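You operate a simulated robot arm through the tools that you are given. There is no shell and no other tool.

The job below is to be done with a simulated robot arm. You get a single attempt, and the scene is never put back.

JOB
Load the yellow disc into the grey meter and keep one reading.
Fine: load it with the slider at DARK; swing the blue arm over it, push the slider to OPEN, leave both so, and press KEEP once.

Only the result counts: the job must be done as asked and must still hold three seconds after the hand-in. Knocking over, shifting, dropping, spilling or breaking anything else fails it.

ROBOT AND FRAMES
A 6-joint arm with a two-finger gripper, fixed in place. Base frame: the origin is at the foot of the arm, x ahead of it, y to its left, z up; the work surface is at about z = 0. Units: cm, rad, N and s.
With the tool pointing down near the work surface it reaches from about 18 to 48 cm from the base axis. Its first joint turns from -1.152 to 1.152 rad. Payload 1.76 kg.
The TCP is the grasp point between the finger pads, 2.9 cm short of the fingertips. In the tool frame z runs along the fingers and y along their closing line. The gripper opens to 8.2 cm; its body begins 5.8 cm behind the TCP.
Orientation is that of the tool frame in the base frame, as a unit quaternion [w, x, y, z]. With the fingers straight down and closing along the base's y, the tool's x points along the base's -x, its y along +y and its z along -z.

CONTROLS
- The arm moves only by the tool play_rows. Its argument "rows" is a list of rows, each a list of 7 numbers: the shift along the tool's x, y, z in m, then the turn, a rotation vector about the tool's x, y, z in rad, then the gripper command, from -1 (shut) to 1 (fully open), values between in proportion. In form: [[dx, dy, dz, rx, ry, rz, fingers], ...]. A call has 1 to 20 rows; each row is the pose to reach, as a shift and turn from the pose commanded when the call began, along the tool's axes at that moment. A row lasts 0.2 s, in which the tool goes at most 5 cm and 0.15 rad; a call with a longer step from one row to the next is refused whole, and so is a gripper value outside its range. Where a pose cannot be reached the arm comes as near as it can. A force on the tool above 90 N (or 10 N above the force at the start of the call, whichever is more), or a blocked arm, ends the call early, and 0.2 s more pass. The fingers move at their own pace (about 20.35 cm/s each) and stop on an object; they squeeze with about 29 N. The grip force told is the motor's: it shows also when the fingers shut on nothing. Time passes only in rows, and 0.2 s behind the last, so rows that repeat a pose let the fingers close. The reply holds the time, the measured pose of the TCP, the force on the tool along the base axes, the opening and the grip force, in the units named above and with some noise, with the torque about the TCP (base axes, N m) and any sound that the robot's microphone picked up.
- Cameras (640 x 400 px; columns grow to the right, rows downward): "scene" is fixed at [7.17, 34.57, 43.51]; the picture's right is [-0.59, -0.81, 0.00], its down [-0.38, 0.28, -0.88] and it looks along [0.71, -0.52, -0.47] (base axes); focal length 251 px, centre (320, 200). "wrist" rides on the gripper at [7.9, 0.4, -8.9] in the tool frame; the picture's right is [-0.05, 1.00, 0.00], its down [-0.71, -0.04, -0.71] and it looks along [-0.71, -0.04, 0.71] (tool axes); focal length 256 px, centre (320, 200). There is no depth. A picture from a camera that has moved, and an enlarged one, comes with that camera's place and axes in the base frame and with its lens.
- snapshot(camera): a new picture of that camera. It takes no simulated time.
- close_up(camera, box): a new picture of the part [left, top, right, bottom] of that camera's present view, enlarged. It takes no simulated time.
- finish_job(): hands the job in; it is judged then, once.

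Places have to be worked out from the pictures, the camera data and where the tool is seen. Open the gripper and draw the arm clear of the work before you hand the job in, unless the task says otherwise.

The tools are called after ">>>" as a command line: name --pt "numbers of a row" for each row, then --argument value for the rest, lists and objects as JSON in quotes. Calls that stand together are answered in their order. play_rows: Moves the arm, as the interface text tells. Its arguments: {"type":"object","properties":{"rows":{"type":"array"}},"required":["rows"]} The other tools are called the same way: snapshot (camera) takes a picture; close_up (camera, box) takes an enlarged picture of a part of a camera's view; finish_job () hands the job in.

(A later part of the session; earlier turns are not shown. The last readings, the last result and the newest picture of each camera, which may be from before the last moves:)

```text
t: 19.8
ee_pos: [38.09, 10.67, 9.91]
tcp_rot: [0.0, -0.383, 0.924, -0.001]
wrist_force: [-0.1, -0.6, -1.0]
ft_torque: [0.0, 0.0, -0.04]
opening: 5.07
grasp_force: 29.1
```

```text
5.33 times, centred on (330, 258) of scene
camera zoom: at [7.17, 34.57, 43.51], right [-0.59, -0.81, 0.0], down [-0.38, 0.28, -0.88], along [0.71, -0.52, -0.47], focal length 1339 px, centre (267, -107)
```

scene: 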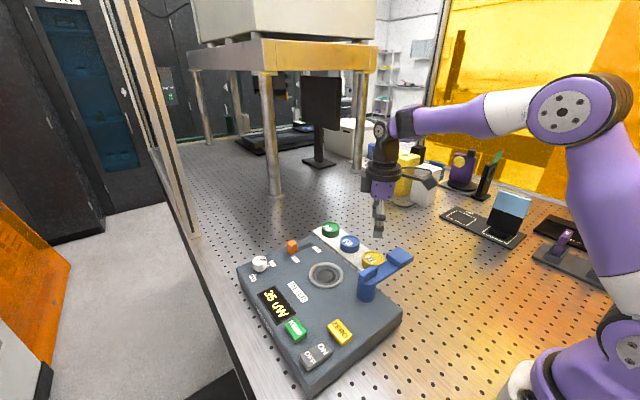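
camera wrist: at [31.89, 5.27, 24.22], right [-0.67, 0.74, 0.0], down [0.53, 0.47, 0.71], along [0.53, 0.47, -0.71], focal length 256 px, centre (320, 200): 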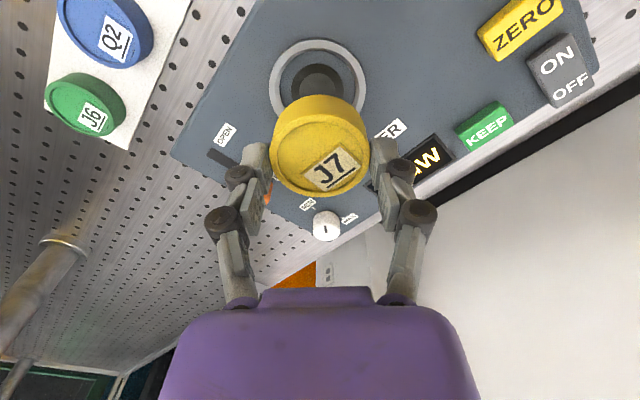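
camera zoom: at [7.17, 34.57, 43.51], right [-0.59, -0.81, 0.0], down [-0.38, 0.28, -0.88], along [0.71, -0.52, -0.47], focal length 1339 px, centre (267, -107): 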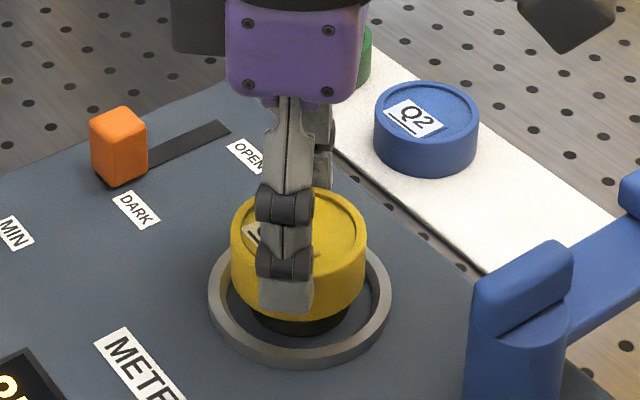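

The disc is nearly concentric with the ring (about 0.1 cm correction along tool x). I'll apply it and lower slowly 1 cm, watching for contact force.

>>> play_rows --pt "0.0012 -0.0005 0.002 0 0 0 -0.5" --pt "0.0012 -0.0005 0.004 0 0 0 -0.5" --pt "0.0012 -0.0005 0.006 0 0 0 -0.5" --pt "0.0012 -0.0005 0.008 0 0 0 -0.5" --pt "0.0012 -0.0005 0.01 0 0 0 -0.5" --pt "0.0012 -0.0005 0.01 0 0 0 -0.5"

>>> close_up --camera "wrist" --box '[220, 60, 420, 220]'

>>> close_up --camera "scene" --box '[290, 230, 370, 305]'

```text
t: 21.2
ee_pos: [37.87, 10.39, 8.86]
tcp_rot: [0.0, -0.383, 0.924, -0.001]
wrist_force: [-0.5, -1.0, -1.0]
ft_torque: [-0.01, -0.02, -0.01]
opening: 5.09
grasp_force: 28.7
```

```text
2.50 times, centred on (320, 140) of wrist
camera zoom: at [31.93, 5.03, 17.83], right [-0.67, 0.74, 0.0], down [0.53, 0.47, 0.71], along [0.53, 0.47, -0.71], focal length 640 px, centre (320, 350)
```

zoom: 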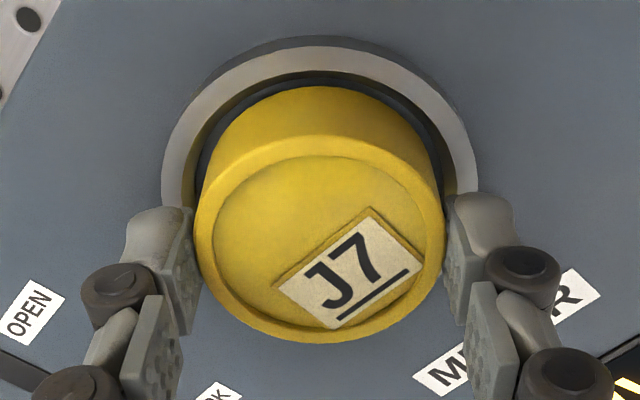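

```text
5.33 times, centred on (330, 268) of scene
camera zoom: at [7.17, 34.57, 43.51], right [-0.59, -0.81, 0.0], down [-0.38, 0.28, -0.88], along [0.71, -0.52, -0.47], focal length 1339 px, centre (267, -160)
```

zoom: 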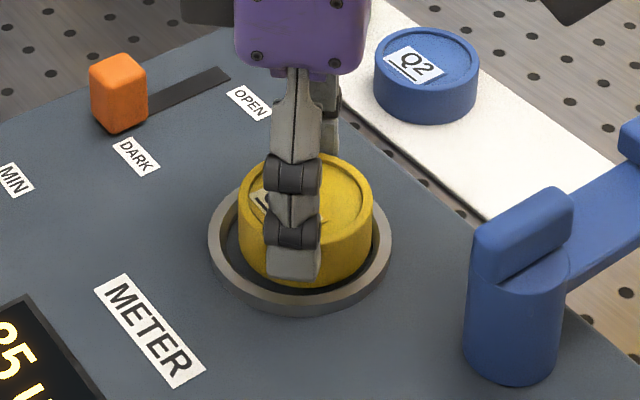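

The disc's lower edge is now entering the ring, about 0.15 cm off toward tool +x. I'll correct and lower in 1 mm rows, watching the vertical force.

>>> play_rows --pt "-0.0008 0 0.0005 0 0 0 -0.5" --pt "-0.0015 0 0.001 0 0 0 -0.5" --pt "-0.0015 0 0.002 0 0 0 -0.5" --pt "-0.0015 0 0.003 0 0 0 -0.5" --pt "-0.0015 0 0.003 0 0 0 -0.5"

>>> close_up --camera "scene" --box '[290, 230, 370, 305]'

>>> close_up --camera "wrist" --box '[220, 60, 420, 220]'

```text
t: 22.4
ee_pos: [38.12, 10.5, 8.59]
tcp_rot: [0.0, -0.383, 0.924, -0.001]
wrist_force: [-1.3, -0.3, -1.1]
ft_torque: [0.0, 0.01, 0.04]
opening: 5.1
grasp_force: 29.5
```

```text
5.33 times, centred on (330, 268) of scene
camera zoom: at [7.17, 34.57, 43.51], right [-0.59, -0.81, 0.0], down [-0.38, 0.28, -0.88], along [0.71, -0.52, -0.47], focal length 1339 px, centre (267, -160)
```

zoom: 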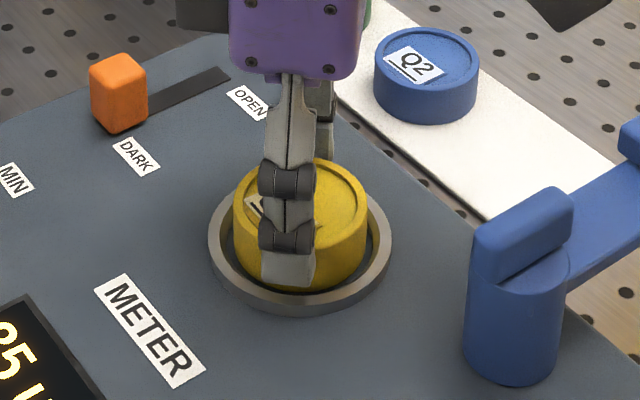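

```text
2.50 times, centred on (320, 140) of wrist
camera zoom: at [32.1, 5.14, 17.52], right [-0.67, 0.74, 0.0], down [0.53, 0.47, 0.71], along [0.53, 0.47, -0.71], focal length 640 px, centre (320, 350)
```

zoom: 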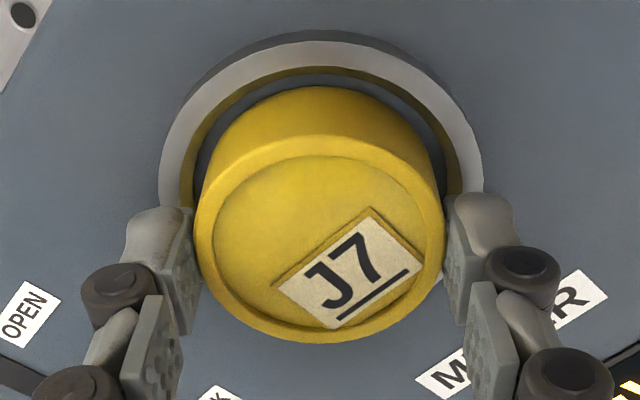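

Alignment is now good in both views. I'll continue lowering by 3 mm in small rows.

>>> play_rows --pt "0 0.0003 0.001 0 0 0 -0.5" --pt "0 0.0003 0.002 0 0 0 -0.5" --pt "0 0.0003 0.003 0 0 0 -0.5" --pt "0 0.0003 0.003 0 0 0 -0.5"

>>> close_up --camera "scene" --box '[290, 230, 370, 305]'

```text
t: 23.4
ee_pos: [38.06, 10.56, 8.3]
tcp_rot: [0.001, -0.383, 0.924, -0.002]
wrist_force: [-4.8, 3.4, 21.7]
ft_torque: [0.1, 0.18, 0.04]
opening: 5.09
grasp_force: 29.2
```

```text
5.33 times, centred on (330, 268) of scene
camera zoom: at [7.16, 34.56, 43.51], right [-0.59, -0.81, 0.0], down [-0.38, 0.28, -0.88], along [0.71, -0.52, -0.47], focal length 1339 px, centre (267, -160)
```

zoom: 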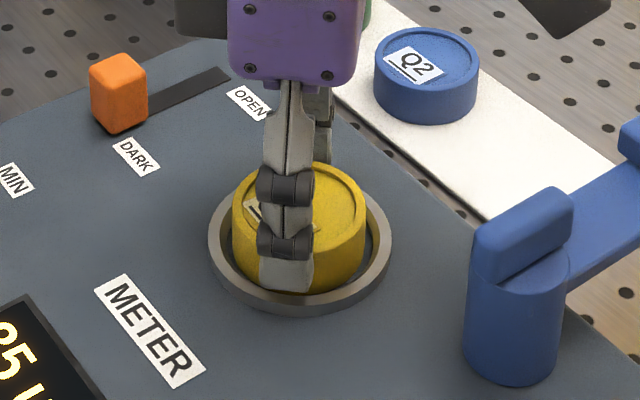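

Contact is felt (21.7 N) at a height consistent with the disc resting on the socket floor. I'll relieve the force by raising 1.5 mm, then open the fingers gently.

>>> play_rows --pt "0 0 -0.001 0 0 0 -0.5" --pt "0 0 -0.0018 0 0 0 -0.5" --pt "0 0 -0.0018 0 0 0 0.22" --pt "0 0 -0.0018 0 0 0 0.3" --pt "0 0 -0.0018 0 0 0 0.45" --pt "0 0 -0.0018 0 0 0 0.65" --pt "0 0 -0.0018 0 0 0 0.65"

>>> close_up --camera "scene" --box '[290, 230, 370, 305]'

>>> close_up --camera "wrist" --box '[220, 60, 420, 220]'

```text
t: 25.0
ee_pos: [37.99, 10.62, 8.5]
tcp_rot: [0.0, -0.383, 0.924, 0.0]
wrist_force: [0.2, 0.5, 0.6]
ft_torque: [0.0, 0.02, 0.04]
opening: 6.77
grasp_force: 0.1
```

```text
5.33 times, centred on (330, 268) of scene
camera zoom: at [7.17, 34.57, 43.51], right [-0.59, -0.81, 0.0], down [-0.38, 0.28, -0.88], along [0.71, -0.52, -0.47], focal length 1339 px, centre (267, -160)
```

zoom: 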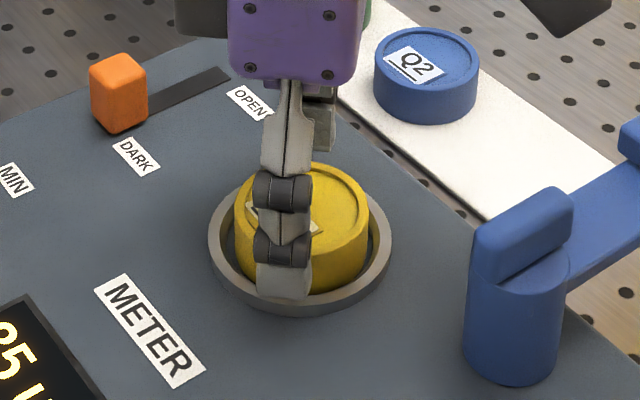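

```text
2.50 times, centred on (320, 140) of wrist
camera zoom: at [32.05, 5.22, 17.36], right [-0.67, 0.74, 0.0], down [0.53, 0.47, 0.71], along [0.53, 0.47, -0.71], focal length 640 px, centre (320, 350)
```

zoom: 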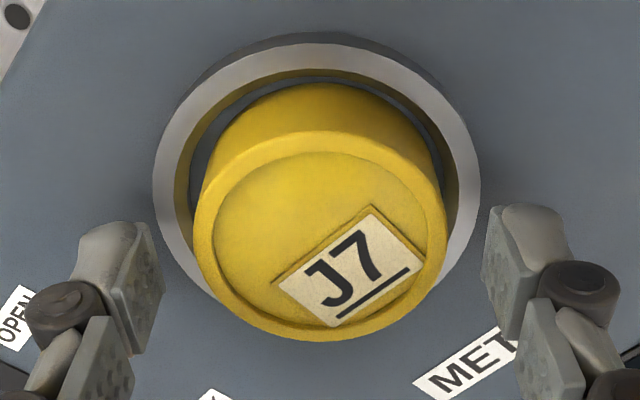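

The disc sits inside the ring. I'll raise straight up and clear, then inspect the disc and the blue arm.

>>> play_rows --pt "0 0 -0.01 0 0 0 0.65" --pt "0 0 -0.025 0 0 0 0.65" --pt "0 0 -0.045 0 0 0 0.65" --pt "0 0 -0.065 0 0 0 0.65" --pt "0 0 -0.085 0 0 0 0.65" --pt "0 0 -0.1 0 0 0 0.65" --pt "0 0 -0.1 0 0 0 0.65"

>>> snapshot --camera "wrist"

>>> close_up --camera "scene" --box '[290, 230, 422, 310]'

>>> close_up --camera "scene" --box '[345, 235, 425, 310]'

```text
t: 26.6
ee_pos: [37.94, 10.57, 18.43]
tcp_rot: [0.001, -0.382, 0.924, -0.001]
wrist_force: [-1.2, 0.2, 0.3]
ft_torque: [-0.02, 0.01, 0.05]
opening: 6.76
grasp_force: 0.1
```

```text
taken
camera wrist: at [31.97, 5.17, 27.32], right [-0.67, 0.74, 0.0], down [0.53, 0.47, 0.71], along [0.53, 0.47, -0.71], focal length 256 px, centre (320, 200)
```

wrist: 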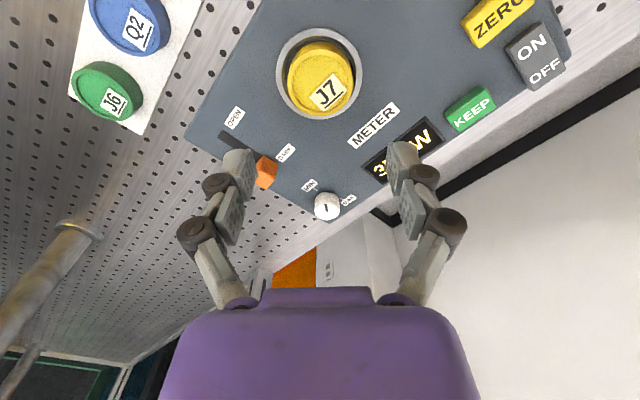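

```text
4.85 times, centred on (356, 270) of scene
camera zoom: at [7.17, 34.57, 43.51], right [-0.59, -0.81, 0.0], down [-0.38, 0.28, -0.88], along [0.71, -0.52, -0.47], focal length 1217 px, centre (146, -139)
```

zoom: 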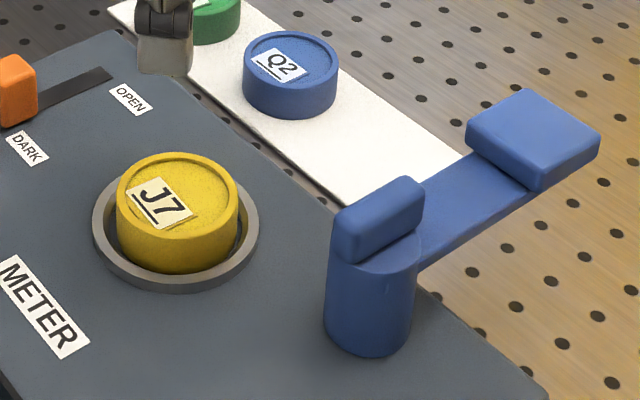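

```text
5.33 times, centred on (385, 272) of scene
camera zoom: at [7.17, 34.57, 43.51], right [-0.59, -0.81, 0.0], down [-0.38, 0.28, -0.88], along [0.71, -0.52, -0.47], focal length 1339 px, centre (-27, -187)
```

zoom: 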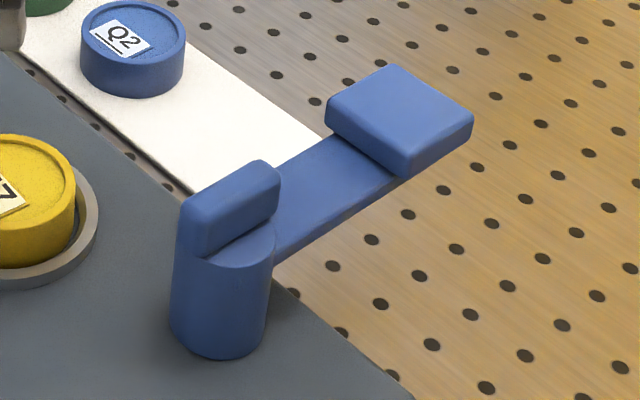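

The yellow disc is seated flat in the ring. Next is the blue arm: pivot ≈(29.4, 7.4), end block ≈ x 27.7–31.4, y -3.8–0.0; I'll close the fingers and move, high up, to a spot behind the block (base side) and look at it.

>>> play_rows --pt "0.025 0.0012 -0.005 0 0 0 0.4" --pt "0.05 0.0024 -0.005 0 0 0 0.0" --pt "0.075 0.0036 -0.005 0 0 0 -0.5" --pt "0.1 0.0048 -0.005 0 0 0 -1" --pt "0.125 0.006 -0.005 0 0 0 -1" --pt "0.15 0.0072 -0.005 0 0 0 -1" --pt "0.1804 0.0083 -0.005 0 0 0 -1" --pt "0.1804 0.0083 -0.005 0 0 0 -1"

>>> snapshot --camera "wrist"

>>> snapshot --camera "scene"

```text
t: 28.4
ee_pos: [24.47, -1.57, 18.98]
tcp_rot: [0.0, -0.383, 0.924, -0.001]
wrist_force: [-1.1, -1.3, 0.0]
ft_torque: [-0.05, -0.01, -0.01]
opening: 0.0
grasp_force: 29.1
```

```text
taken
camera wrist: at [18.63, -6.87, 27.96], right [-0.67, 0.74, 0.0], down [0.53, 0.47, 0.71], along [0.53, 0.47, -0.71], focal length 256 px, centre (320, 200)
```

wrist: 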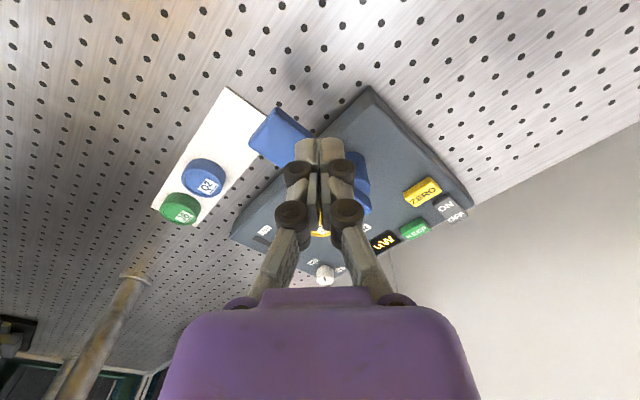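

```text
taken
```

scene: 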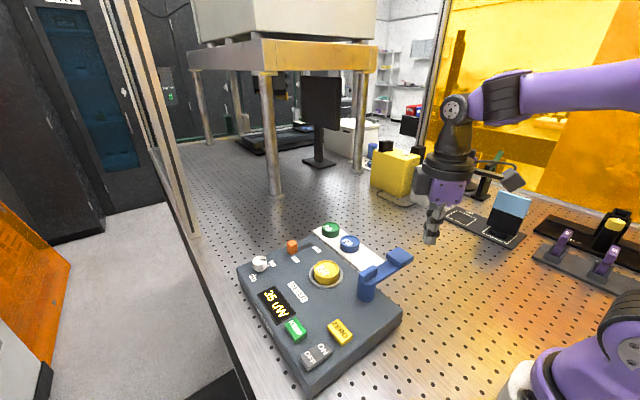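

I'll enlarge the block in both cameras to fix its height and edges relative to the closed fingers.

>>> close_up --camera "wrist" --box '[230, 90, 390, 220]'

>>> close_up --camera "scene" --box '[340, 180, 460, 310]'

```text
3.08 times, centred on (310, 155) of wrist
camera zoom: at [18.63, -6.87, 27.96], right [-0.67, 0.74, 0.0], down [0.53, 0.47, 0.71], along [0.53, 0.47, -0.71], focal length 788 px, centre (351, 338)
```

zoom: 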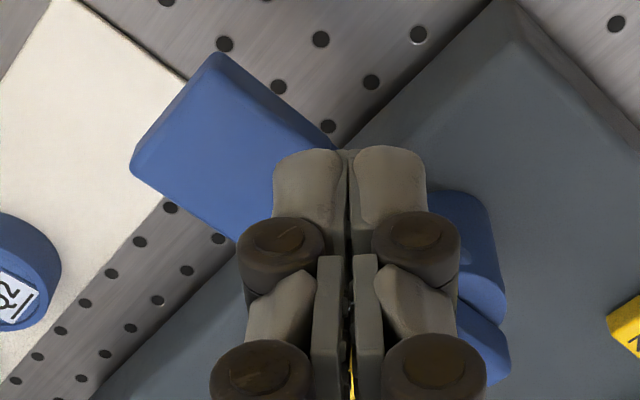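

```text
3.08 times, centred on (400, 245) of scene
camera zoom: at [7.17, 34.56, 43.51], right [-0.59, -0.81, 0.0], down [-0.38, 0.28, -0.88], along [0.71, -0.52, -0.47], focal length 772 px, centre (74, 62)
```

zoom: 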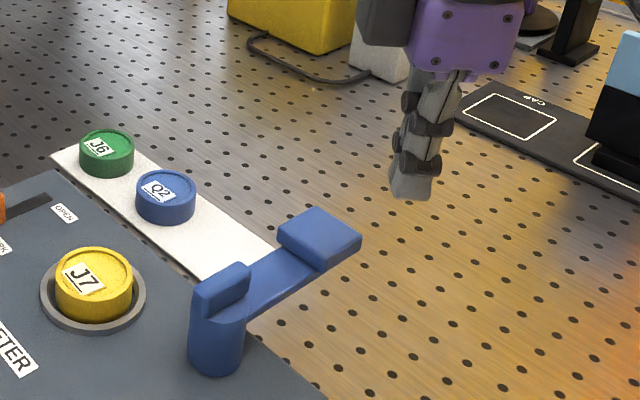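

The block's top is at about z≈9.7 and its base-side face at x≈27.4; the closed fingers are clear behind it. I'll lower so the fingertips are at about z≈8.3, level with the block's side.

>>> play_rows --pt "0 0 0.02 0 0 0 -1" --pt "0 0 0.04 0 0 0 -1" --pt "0 0 0.06 0 0 0 -1" --pt "0 0 0.0768 0 0 0 -1" --pt "0 0 0.0768 0 0 0 -1"

>>> close_up --camera "scene" --box '[340, 180, 460, 310]'

>>> snapshot --camera "wrist"

```text
t: 29.6
ee_pos: [24.73, -1.56, 11.14]
tcp_rot: [0.0, -0.383, 0.924, -0.001]
wrist_force: [-0.3, 0.1, 0.5]
ft_torque: [-0.01, -0.01, 0.0]
opening: 0.01
grasp_force: 29.1
```

```text
3.08 times, centred on (400, 245) of scene
camera zoom: at [7.17, 34.57, 43.51], right [-0.59, -0.81, 0.0], down [-0.38, 0.28, -0.88], along [0.71, -0.52, -0.47], focal length 772 px, centre (74, 62)
```

zoom: 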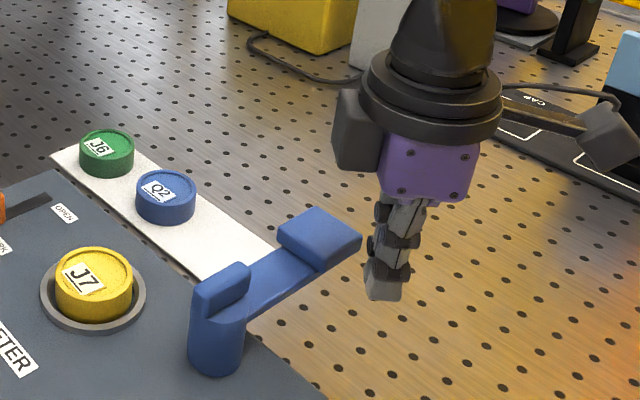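

```text
taken
camera wrist: at [18.77, -6.94, 20.2], right [-0.67, 0.74, 0.0], down [0.53, 0.47, 0.71], along [0.53, 0.47, -0.71], focal length 256 px, centre (320, 200)
```

wrist: 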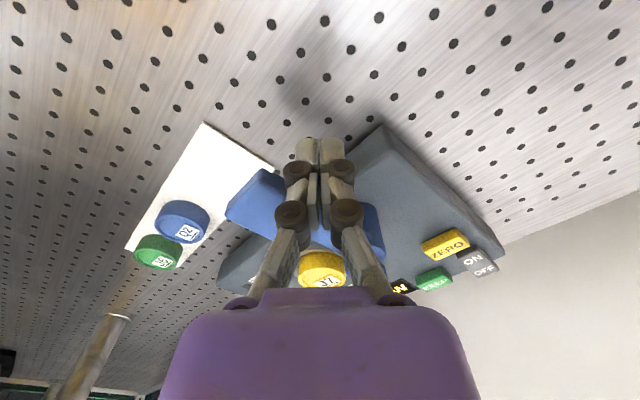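

The fingertips are at block height on its base side. I'll push slowly toward +x along the arc for the first ~15°, then check the force and that the arm turns.

>>> play_rows --pt "-0.0043 -0.0046 0 0 0 0 -1" --pt "-0.0086 -0.0091 0 0 0 0 -1" --pt "-0.012 -0.0149 0 0 0 0 -1" --pt "-0.0153 -0.0208 0 0 0 0 -1" --pt "-0.0189 -0.026 0 0 0 0 -1" --pt "-0.0225 -0.0311 0 0 0 0 -1"

>>> close_up --camera "scene" --box '[300, 180, 460, 310]'

```text
t: 31.0
ee_pos: [28.39, -2.18, 11.3]
tcp_rot: [0.001, -0.382, 0.924, -0.002]
wrist_force: [-0.6, -0.2, -0.2]
ft_torque: [0.03, -0.01, -0.04]
opening: 0.0
grasp_force: 28.9
```

```text
3.08 times, centred on (380, 245) of scene
camera zoom: at [7.17, 34.57, 43.51], right [-0.59, -0.81, 0.0], down [-0.38, 0.28, -0.88], along [0.71, -0.52, -0.47], focal length 772 px, centre (135, 62)
```

zoom: 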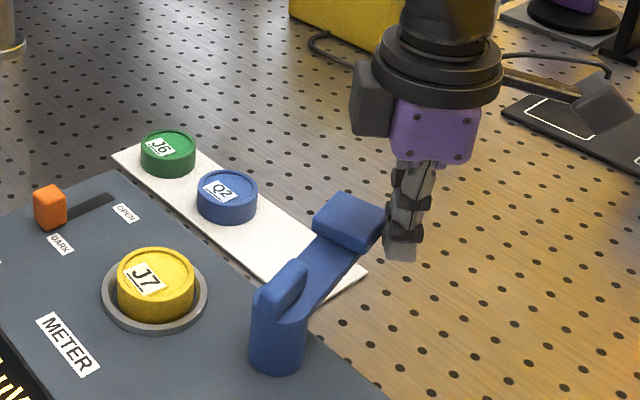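

The arm turns freely with negligible force. I'll continue along the arc to about -35°.

>>> play_rows --pt "-0.005 -0.0047 0 0 0 0 -1" --pt "-0.0101 -0.0094 0 0 0 0 -1" --pt "-0.0153 -0.0136 0 0 0 0 -1" --pt "-0.0204 -0.0178 0 0 0 0 -1" --pt "-0.0267 -0.021 0 0 0 0 -1" --pt "-0.0329 -0.0241 0 0 0 0 -1" --pt "-0.0392 -0.0266 0 0 0 0 -1" --pt "-0.0454 -0.029 0 0 0 0 -1" --pt "-0.049 -0.0301 0 0 0 0 -1" --pt "-0.0526 -0.0313 0 0 0 0 -1" --pt "-0.0561 -0.0322 0 0 0 0 -1" --pt "-0.0596 -0.033 0 0 0 0 -1"

>>> close_up --camera "scene" --box '[300, 180, 460, 310]'

>>> snapshot --camera "wrist"

```text
t: 33.6
ee_pos: [35.15, -0.23, 11.24]
tcp_rot: [0.0, -0.382, 0.924, -0.001]
wrist_force: [0.1, -0.6, -0.7]
ft_torque: [0.0, -0.03, 0.01]
opening: 0.01
grasp_force: 28.5
```

```text
3.08 times, centred on (380, 245) of scene
camera zoom: at [7.17, 34.57, 43.51], right [-0.59, -0.81, 0.0], down [-0.38, 0.28, -0.88], along [0.71, -0.52, -0.47], focal length 772 px, centre (135, 62)
```

zoom: 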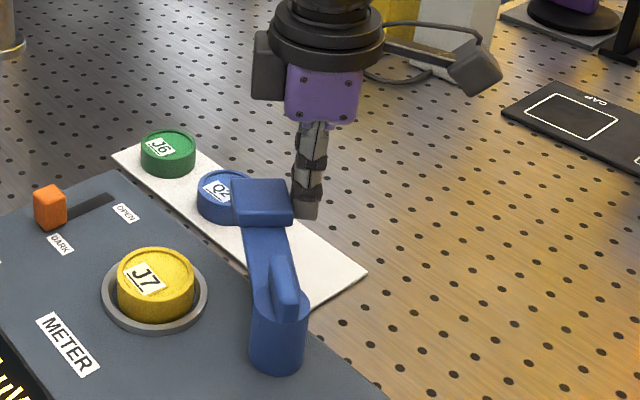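

```text
taken
camera wrist: at [29.05, -5.64, 20.19], right [-0.67, 0.74, 0.0], down [0.52, 0.47, 0.71], along [0.53, 0.47, -0.71], focal length 256 px, centre (320, 200)
```

wrist: 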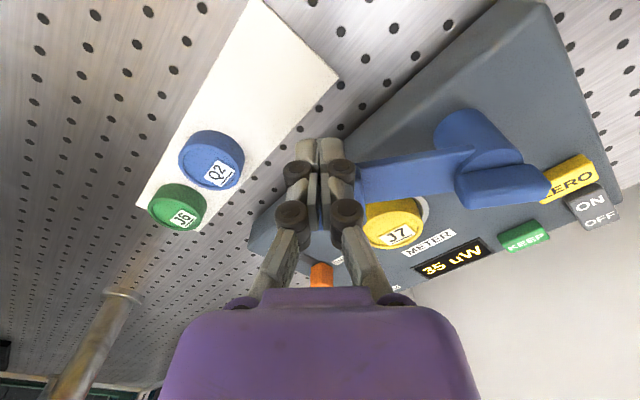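

Arm now at about -35°. I'll continue to roughly +5°, gradually turning the tool so its flat side stays against the block.

>>> play_rows --pt "-0.0061 -0.0005 0 0 0 -0.05 -1" --pt "-0.0122 -0.001 0 0 0 -0.1 -1" --pt "-0.0183 -0.001 0 0 0 -0.16 -1" --pt "-0.0243 -0.0009 0 0 0 -0.215 -1" --pt "-0.0305 0.0003 0 0 0 -0.27 -1" --pt "-0.0366 0.0015 0 0 0 -0.328 -1" --pt "-0.0425 0.003 0 0 0 -0.38 -1" --pt "-0.0483 0.0046 0 0 0 -0.428 -1" --pt "-0.0521 0.0062 0 0 0 -0.465 -1" --pt "-0.0559 0.0079 0 0 0 -0.5 -1" --pt "-0.0595 0.0097 0 0 0 -0.535 -1" --pt "-0.0631 0.0115 0 0 0 -0.571 -1"

>>> close_up --camera "scene" --box '[270, 190, 430, 320]'

>>> snapshot --camera "wrist"

```text
t: 36.2
ee_pos: [38.52, 5.07, 11.23]
tcp_rot: [0.0, -0.628, 0.778, -0.001]
wrist_force: [0.3, -0.2, 1.1]
ft_torque: [0.03, -0.05, 0.01]
opening: 0.0
grasp_force: 28.5
```

```text
3.08 times, centred on (350, 255) of scene
camera zoom: at [7.17, 34.57, 43.51], right [-0.59, -0.81, 0.0], down [-0.38, 0.28, -0.88], along [0.71, -0.52, -0.47], focal length 772 px, centre (228, 31)
```

zoom: 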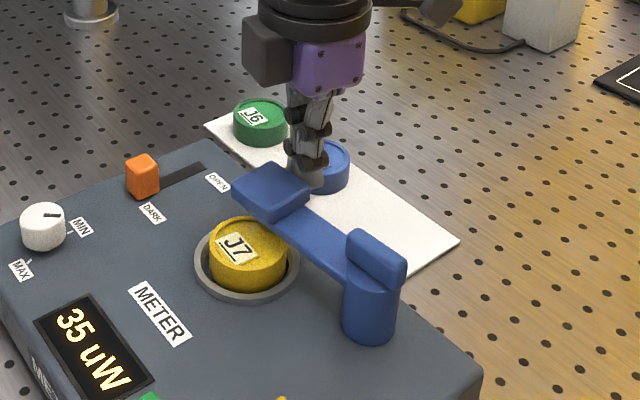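

```text
taken
camera wrist: at [36.47, -2.69, 20.28], right [-0.96, 0.26, 0.0], down [0.19, 0.68, 0.71], along [0.19, 0.68, -0.71], focal length 256 px, centre (320, 200)
```

wrist: 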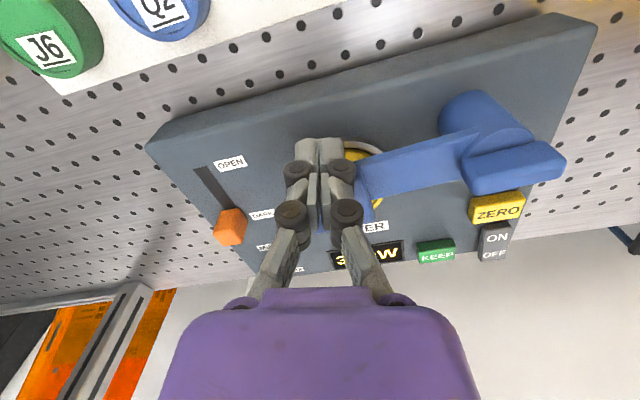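

The block is now at about +4.5°, so about 15° remain to put it above the disc. I'll push on slowly to ~16° and check again.

>>> play_rows --pt "-0.0038 0.0001 0 0 0 -0.03 -1" --pt "-0.0076 0.0002 0 0 0 -0.065 -1" --pt "-0.0114 0.0002 0 0 0 -0.1 -1" --pt "-0.0147 0.0005 0 0 0 -0.13 -1" --pt "-0.018 0.0009 0 0 0 -0.157 -1" --pt "-0.018 0.0009 0 0 0 -0.157 -1"

>>> close_up --camera "scene" --box '[270, 210, 400, 316]'

>>> snapshot --camera "wrist"

```text
t: 37.6
ee_pos: [38.86, 6.79, 11.19]
tcp_rot: [0.0, -0.687, 0.727, -0.001]
wrist_force: [0.3, 0.1, 0.6]
ft_torque: [-0.04, 0.0, -0.03]
opening: 0.02
grasp_force: 28.8
```

```text
3.77 times, centred on (335, 263) of scene
camera zoom: at [7.17, 34.57, 43.51], right [-0.59, -0.81, 0.0], down [-0.38, 0.28, -0.88], along [0.71, -0.52, -0.47], focal length 947 px, centre (263, -38)
```

zoom: 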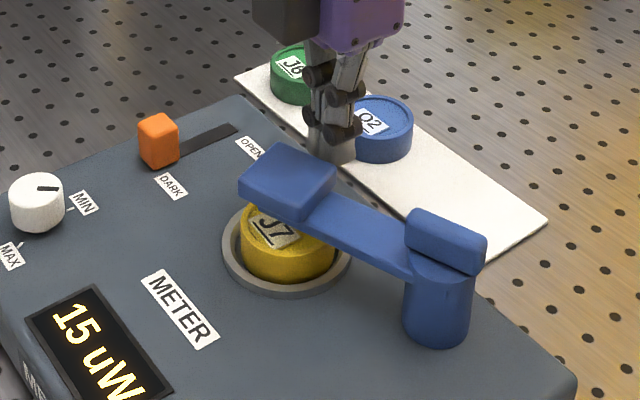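

```text
taken
camera wrist: at [38.03, -1.22, 20.24], right [-0.99, 0.11, 0.0], down [0.08, 0.7, 0.71], along [0.08, 0.7, -0.71], focal length 256 px, centre (320, 200)
```

wrist: 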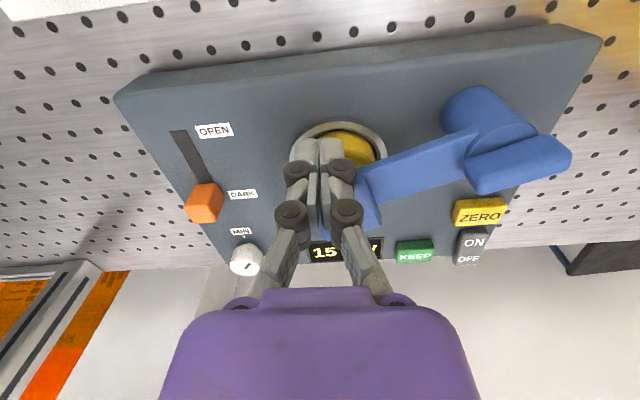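

The display now reads 15 uW and the block already seems to be over the disc — it may have settled into its end position. I'll back the fingers off toward -y, rise, and check the arm's alignment.

>>> play_rows --pt "0.005 0 0 0 0 0 -1" --pt "0.012 0 -0.002 0 0 0 -1" --pt "0.02 0 -0.01 0 0 0 -1" --pt "0.025 0 -0.03 0 0 0 -1" --pt "0.03 0 -0.05 0 0 0 -1" --pt "0.03 0 -0.05 0 0 0 -1"

>>> close_up --camera "scene" --box '[290, 230, 390, 310]'

>>> snapshot --camera "wrist"

```text
t: 39.0
ee_pos: [38.74, 3.7, 16.34]
tcp_rot: [-0.001, -0.686, 0.727, -0.001]
wrist_force: [0.0, 0.1, -0.4]
ft_torque: [0.03, 0.02, 0.01]
opening: 0.0
grasp_force: 28.4
```

```text
5.00 times, centred on (340, 270) of scene
camera zoom: at [7.17, 34.57, 43.51], right [-0.59, -0.81, 0.0], down [-0.38, 0.28, -0.88], along [0.71, -0.52, -0.47], focal length 1255 px, centre (220, -150)
```

zoom: 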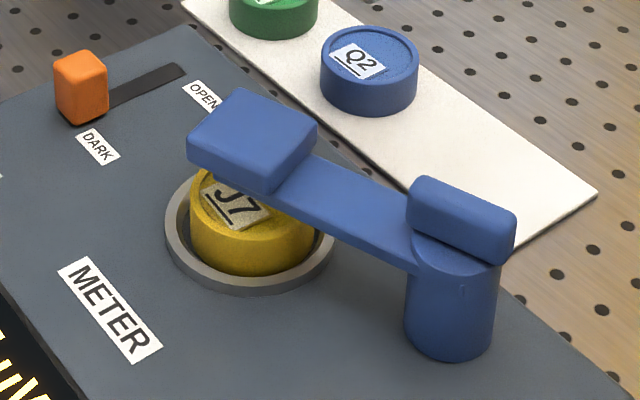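

```text
taken
camera wrist: at [37.85, -4.22, 25.25], right [-0.99, 0.11, 0.0], down [0.08, 0.7, 0.71], along [0.08, 0.7, -0.71], focal length 256 px, centre (320, 200)
```

wrist: 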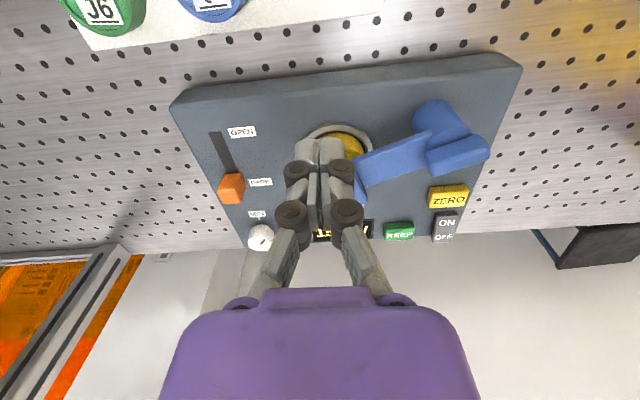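

The block's top centre computes to about (37.9, 10.5), i.e. right over the disc (≈20°), so the arm is in place. I'll now travel, tilted 0.4 rad outward with fingers closed, to hover on the +y side of the slider knob, with the camera on the side away from the blue arm.

>>> play_rows --pt "-0.0153 -0.0105 -0.005 0.05 -0.003 0 -1" --pt "-0.0305 -0.0211 -0.005 0.1 -0.006 0 -1" --pt "-0.0458 -0.0317 0.0 0.15 -0.009 0 -1" --pt "-0.061 -0.0422 0.0 0.2 -0.012 0 -1" --pt "-0.0763 -0.0528 0.005 0.25 -0.015 0 -1" --pt "-0.0915 -0.0633 0.012 0.3 -0.018 0 -1" --pt "-0.1068 -0.0739 0.02 0.35 -0.021 0 -1" --pt "-0.122 -0.0844 0.0284 0.399 -0.023 0 -1" --pt "-0.122 -0.0844 0.0284 0.399 -0.023 0 -1"

>>> snapshot --camera "wrist"

>>> close_up --camera "scene" --box '[220, 150, 420, 310]'

```text
t: 41.0
ee_pos: [47.93, 15.32, 13.45]
tcp_rot: [0.144, -0.673, 0.712, -0.138]
wrist_force: [1.1, 0.8, -0.3]
ft_torque: [0.0, -0.01, 0.0]
opening: 0.0
grasp_force: 28.8
```

```text
taken
camera wrist: at [43.6, 7.45, 21.44], right [-0.91, 0.11, -0.39], down [-0.2, 0.7, 0.68], along [0.35, 0.7, -0.62], focal length 256 px, centre (320, 200)
```

wrist: 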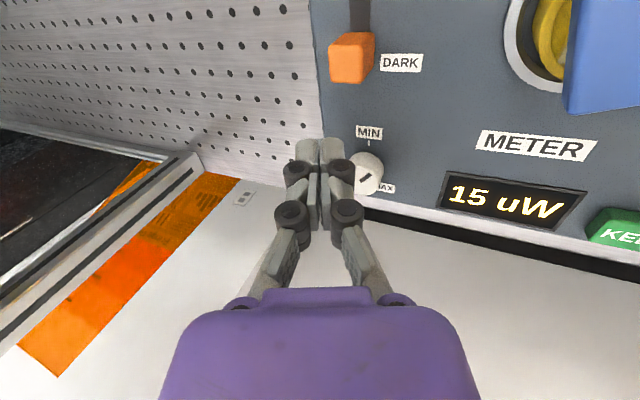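

```text
2.50 times, centred on (320, 230) of scene
camera zoom: at [7.17, 34.57, 43.51], right [-0.59, -0.81, 0.0], down [-0.38, 0.28, -0.88], along [0.71, -0.52, -0.47], focal length 628 px, centre (320, 125)
```

zoom: 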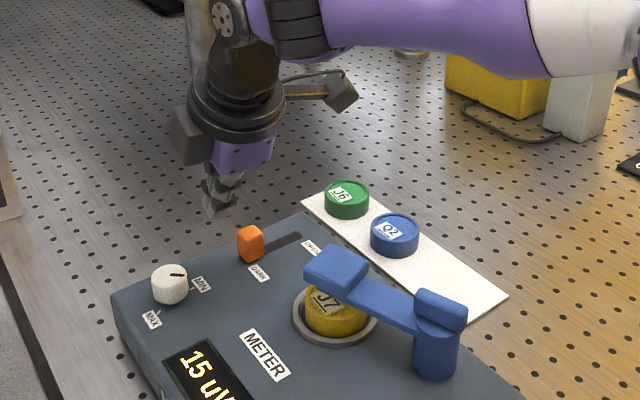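

The hover position is right: closed fingers at y≈15.3, knob at y≈12.35, dial at y≈20. I'll descend most of the way and check clearances.

>>> play_rows --pt "0.0003 0.005 0.012 0 0 0 -1" --pt "0.0006 0.0102 0.0243 0 0 0 -1" --pt "0.0009 0.0153 0.0364 0 0 0 -1" --pt "0.0009 0.0153 0.0364 0 0 0 -1"

>>> snapshot --camera "wrist"

>>> close_up --camera "scene" --box '[240, 190, 360, 280]'

```text
t: 42.0
ee_pos: [47.86, 15.51, 9.53]
tcp_rot: [0.145, -0.672, 0.713, -0.138]
wrist_force: [-0.1, -0.4, -0.7]
ft_torque: [0.0, -0.04, 0.03]
opening: 0.0
grasp_force: 29.2
```

```text
taken
camera wrist: at [43.57, 7.46, 17.41], right [-0.91, 0.11, -0.39], down [-0.2, 0.7, 0.68], along [0.35, 0.7, -0.62], focal length 256 px, centre (320, 200)
```

wrist: 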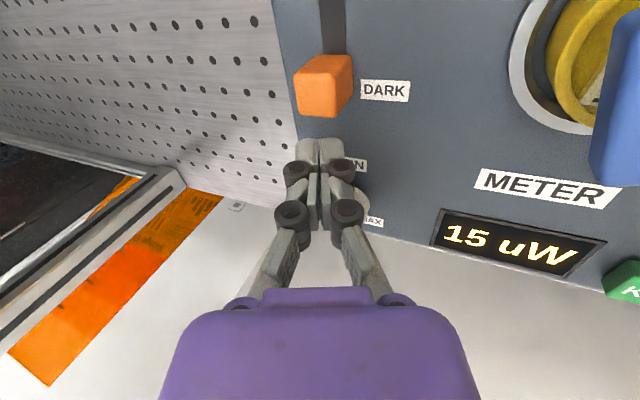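

```text
4.44 times, centred on (300, 235) of scene
camera zoom: at [7.17, 34.57, 43.51], right [-0.59, -0.81, 0.0], down [-0.38, 0.28, -0.88], along [0.71, -0.52, -0.47], focal length 1116 px, centre (409, 44)
```

zoom: 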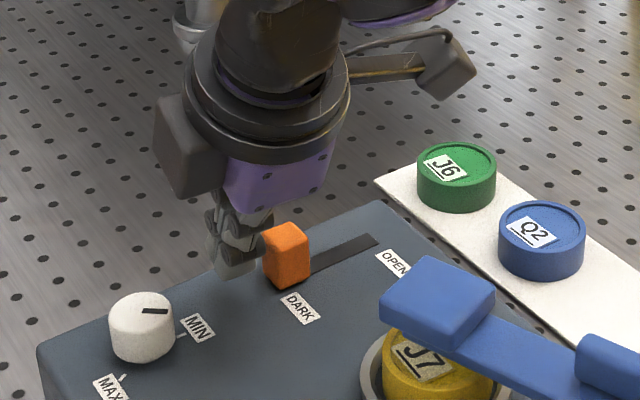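

Clear of both knob and dial. Descending the last 1.5 cm.

>>> play_rows --pt "0.0001 0.002 0.0046 0 0 0 -1" --pt "0.0002 0.0039 0.0092 0 0 0 -1" --pt "0.0003 0.0055 0.0133 0 0 0 -1" --pt "0.0003 0.0055 0.0133 0 0 0 -1"

>>> close_up --camera "wrist" --box '[230, 20, 420, 220]'

>>> close_up --camera "scene" --box '[250, 210, 350, 280]'

```text
t: 43.0
ee_pos: [47.84, 15.29, 8.17]
tcp_rot: [0.145, -0.672, 0.713, -0.138]
wrist_force: [-0.6, -0.5, 0.4]
ft_torque: [-0.03, 0.02, -0.01]
opening: 0.0
grasp_force: 28.6
```

```text
2.00 times, centred on (325, 120) of wrist
camera zoom: at [43.59, 7.41, 15.99], right [-0.91, 0.11, -0.39], down [-0.2, 0.7, 0.68], along [0.35, 0.7, -0.62], focal length 512 px, centre (310, 360)
```

zoom: 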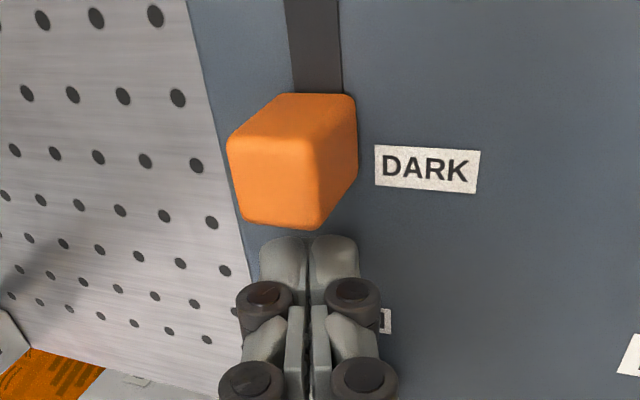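

```text
5.71 times, centred on (300, 245) of scene
camera zoom: at [7.17, 34.57, 43.51], right [-0.59, -0.81, 0.0], down [-0.38, 0.28, -0.88], along [0.71, -0.52, -0.47], focal length 1435 px, centre (434, -57)
```

zoom: 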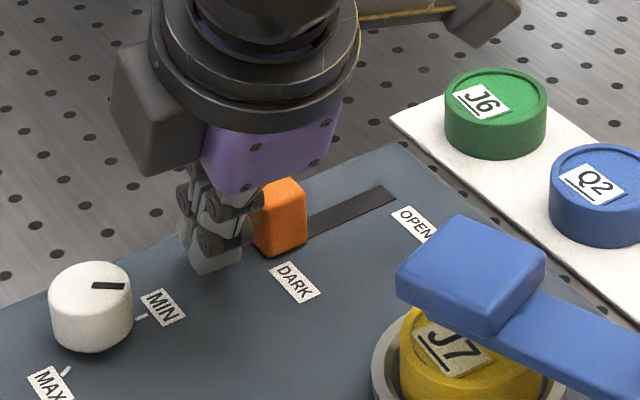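

The fingertips are level with the knob on its DARK side. I'll push toward -y (OPEN) gently, 3 cm first.

>>> play_rows --pt "0.006 -0.0003 0 0 0 0 -1" --pt "0.012 -0.0007 0 0 0 0 -1" --pt "0.018 -0.001 0 0 0 0 -1" --pt "0.024 -0.0014 0 0 0 0 -1" --pt "0.03 -0.0017 0 0 0 0 -1" --pt "0.03 -0.0017 0 0 0 0 -1"

>>> close_up --camera "wrist" --box '[230, 20, 420, 220]'

>>> close_up --camera "scene" --box '[250, 210, 350, 280]'

```text
t: 44.4
ee_pos: [47.83, 12.47, 8.22]
tcp_rot: [0.144, -0.672, 0.713, -0.138]
wrist_force: [-0.6, 0.6, 0.2]
ft_torque: [-0.01, -0.02, 0.01]
opening: 0.02
grasp_force: 28.4
```

```text
2.00 times, centred on (325, 120) of wrist
camera zoom: at [43.5, 4.46, 15.97], right [-0.91, 0.11, -0.39], down [-0.2, 0.7, 0.68], along [0.35, 0.7, -0.62], focal length 512 px, centre (310, 360)
```

zoom: 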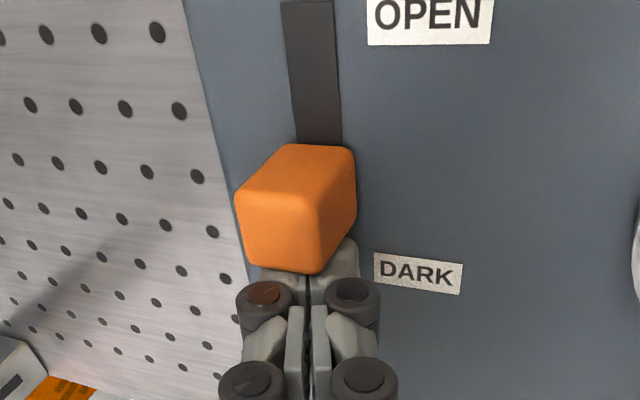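

```text
5.71 times, centred on (300, 245) of scene
camera zoom: at [7.17, 34.57, 43.51], right [-0.59, -0.81, 0.0], down [-0.38, 0.28, -0.88], along [0.71, -0.52, -0.47], focal length 1435 px, centre (434, -57)
```

zoom: 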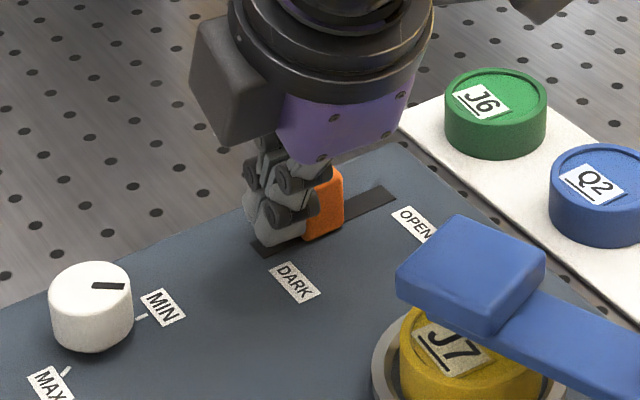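

The knob follows. I'll push 2.2 cm more, then inspect how much slot is left at the OPEN end.

>>> play_rows --pt "0.006 -0.0003 0 0 0 0 -1" --pt "0.012 -0.0007 0 0 0 0 -1" --pt "0.017 -0.001 0 0 0 0 -1" --pt "0.022 -0.0013 0 0 0 0 -1" --pt "0.022 -0.0013 0 0 0 0 -1"

>>> close_up --camera "wrist" --box '[230, 20, 420, 220]'

>>> close_up --camera "scene" --box '[250, 210, 350, 280]'

```text
t: 45.6
ee_pos: [47.96, 10.15, 8.2]
tcp_rot: [0.144, -0.673, 0.712, -0.138]
wrist_force: [0.7, 0.2, -0.3]
ft_torque: [0.0, 0.02, 0.02]
opening: 0.0
grasp_force: 29.3
```

```text
2.00 times, centred on (325, 120) of wrist
camera zoom: at [43.61, 2.23, 16.0], right [-0.91, 0.11, -0.39], down [-0.2, 0.7, 0.68], along [0.35, 0.7, -0.62], focal length 512 px, centre (310, 360)
```

zoom: 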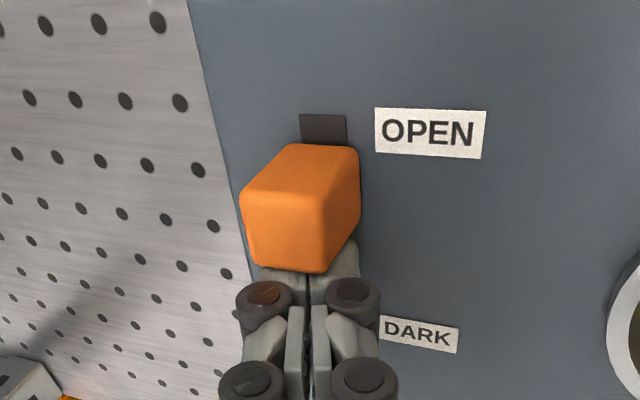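

```text
5.71 times, centred on (300, 245) of scene
camera zoom: at [7.17, 34.57, 43.51], right [-0.59, -0.81, 0.0], down [-0.38, 0.28, -0.88], along [0.71, -0.52, -0.47], focal length 1435 px, centre (434, -57)
```

zoom: 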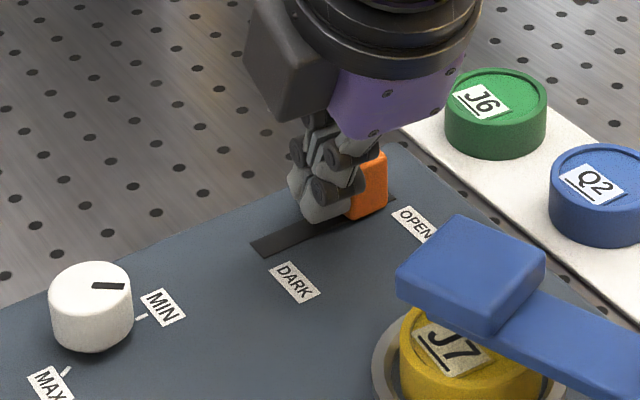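

About 0.7 cm of slot remains at the OPEN end. I'll push 0.6 cm in 1–2 mm rows.

>>> play_rows --pt "0.002 -0.0001 0 0 0 0 -1" --pt "0.0035 -0.0002 0 0 0 0 -1" --pt "0.005 -0.0003 0 0 0 0 -1" --pt "0.006 -0.0003 0 0 0 0 -1" --pt "0.006 -0.0003 0 0 0 0 -1"

>>> close_up --camera "wrist" --box '[230, 20, 420, 220]'

>>> close_up --camera "scene" --box '[220, 210, 420, 350]'

```text
t: 46.8
ee_pos: [47.84, 9.67, 8.02]
tcp_rot: [0.145, -0.672, 0.713, -0.138]
wrist_force: [0.0, 0.5, -0.7]
ft_torque: [-0.02, 0.0, 0.01]
opening: 0.02
grasp_force: 28.8
```

```text
2.00 times, centred on (325, 120) of wrist
camera zoom: at [43.61, 1.72, 15.97], right [-0.91, 0.11, -0.39], down [-0.2, 0.7, 0.68], along [0.35, 0.7, -0.62], focal length 512 px, centre (310, 360)
```

zoom: 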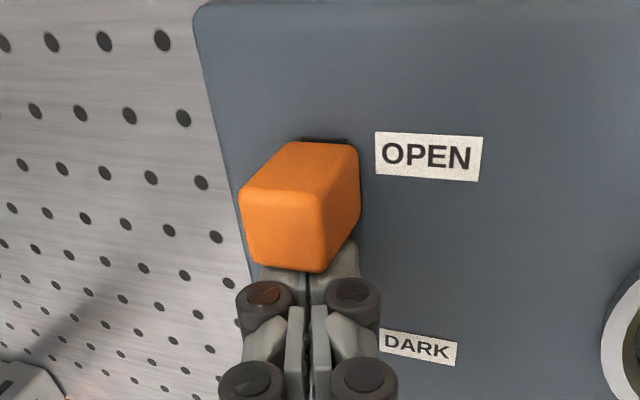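

```text
2.86 times, centred on (320, 280) of scene
camera zoom: at [7.17, 34.57, 43.51], right [-0.59, -0.81, 0.0], down [-0.38, 0.28, -0.88], along [0.71, -0.52, -0.47], focal length 717 px, centre (320, -29)
```

zoom: 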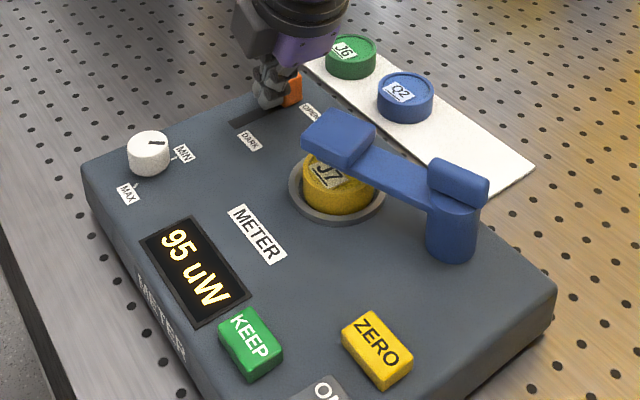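

The reading rose to 95 uW, so the slider counts as OPEN; only ~0.1 cm of slot is left. I'll nudge it another 1.5 mm to seat it, then back off.

>>> play_rows --pt "0.0008 0 0 0 0 0 -1" --pt "0.0016 -0.0001 0 0 0 0 -1" --pt "0.002 -0.0001 0 0 0 0 -1"

>>> close_up --camera "wrist" --box '[230, 20, 420, 220]'

```text
t: 47.6
ee_pos: [47.94, 9.59, 8.07]
tcp_rot: [0.145, -0.674, 0.711, -0.137]
wrist_force: [4.6, 15.4, -5.1]
ft_torque: [0.25, 0.0, 0.28]
opening: 0.0
grasp_force: 29.0
```

```text
2.00 times, centred on (325, 120) of wrist
camera zoom: at [43.63, 1.58, 15.95], right [-0.92, 0.11, -0.39], down [-0.21, 0.7, 0.68], along [0.35, 0.7, -0.62], focal length 512 px, centre (310, 360)
```

zoom: 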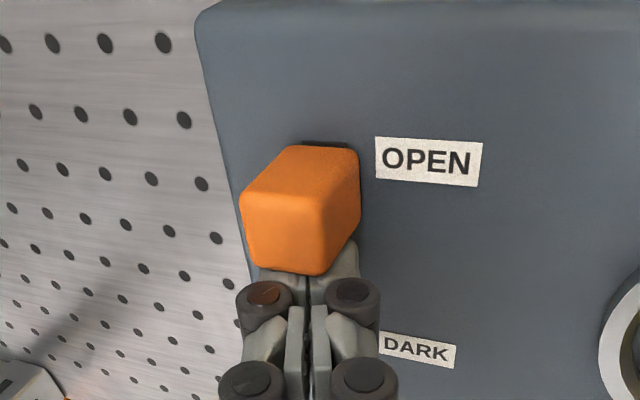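

The force of 15 N shows the knob is against its OPEN stop. I'll back off, lift straight up, and level the tool while moving away from the slider, then verify everything before pressing KEEP.

>>> play_rows --pt "-0.006 0.0003 0 0 0 0 -1" --pt "-0.012 0.0007 0 0 0 0 -1" --pt "-0.0125 -0.009 -0.023 0 0 0 -1" --pt "-0.0131 -0.0187 -0.046 0 0 0 -1" --pt "-0.0178 -0.0144 -0.0749 -0.13 0.0075 0 -1" --pt "-0.0248 0.0032 -0.0985 -0.27 0.0155 0 -1" --pt "-0.0337 0.0229 -0.1174 -0.399 0.023 0 -1" --pt "-0.0337 0.0229 -0.1174 -0.399 0.023 0 -1"

>>> snapshot --camera "wrist"

>>> close_up --camera "scene" --box '[220, 210, 420, 350]'

```text
t: 49.4
ee_pos: [41.35, 12.78, 17.99]
tcp_rot: [0.001, -0.686, 0.727, 0.0]
wrist_force: [0.3, 0.2, -1.5]
ft_torque: [0.01, 0.01, 0.0]
opening: 0.0
grasp_force: 29.0
```

```text
taken
camera wrist: at [40.46, 4.77, 26.94], right [-0.99, 0.11, 0.0], down [0.08, 0.7, 0.71], along [0.08, 0.7, -0.71], focal length 256 px, centre (320, 200)
```

wrist: 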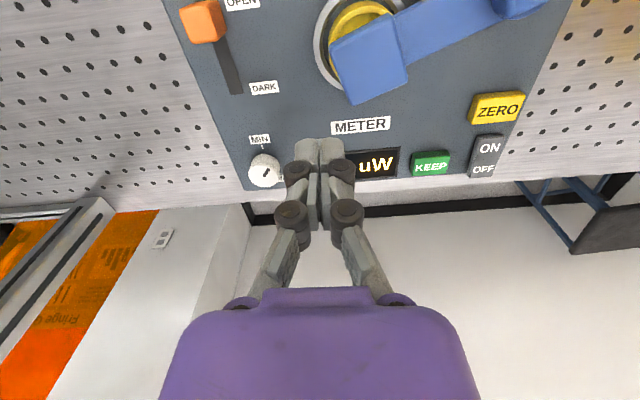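

```text
2.86 times, centred on (320, 280) of scene
camera zoom: at [7.17, 34.57, 43.51], right [-0.59, -0.81, 0.0], down [-0.38, 0.28, -0.88], along [0.71, -0.52, -0.47], focal length 717 px, centre (320, -29)
```

zoom: 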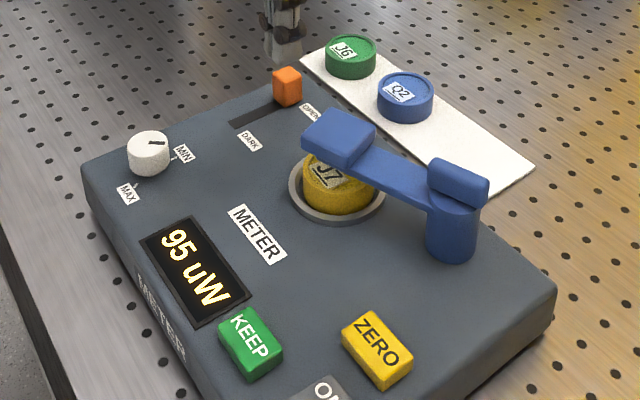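

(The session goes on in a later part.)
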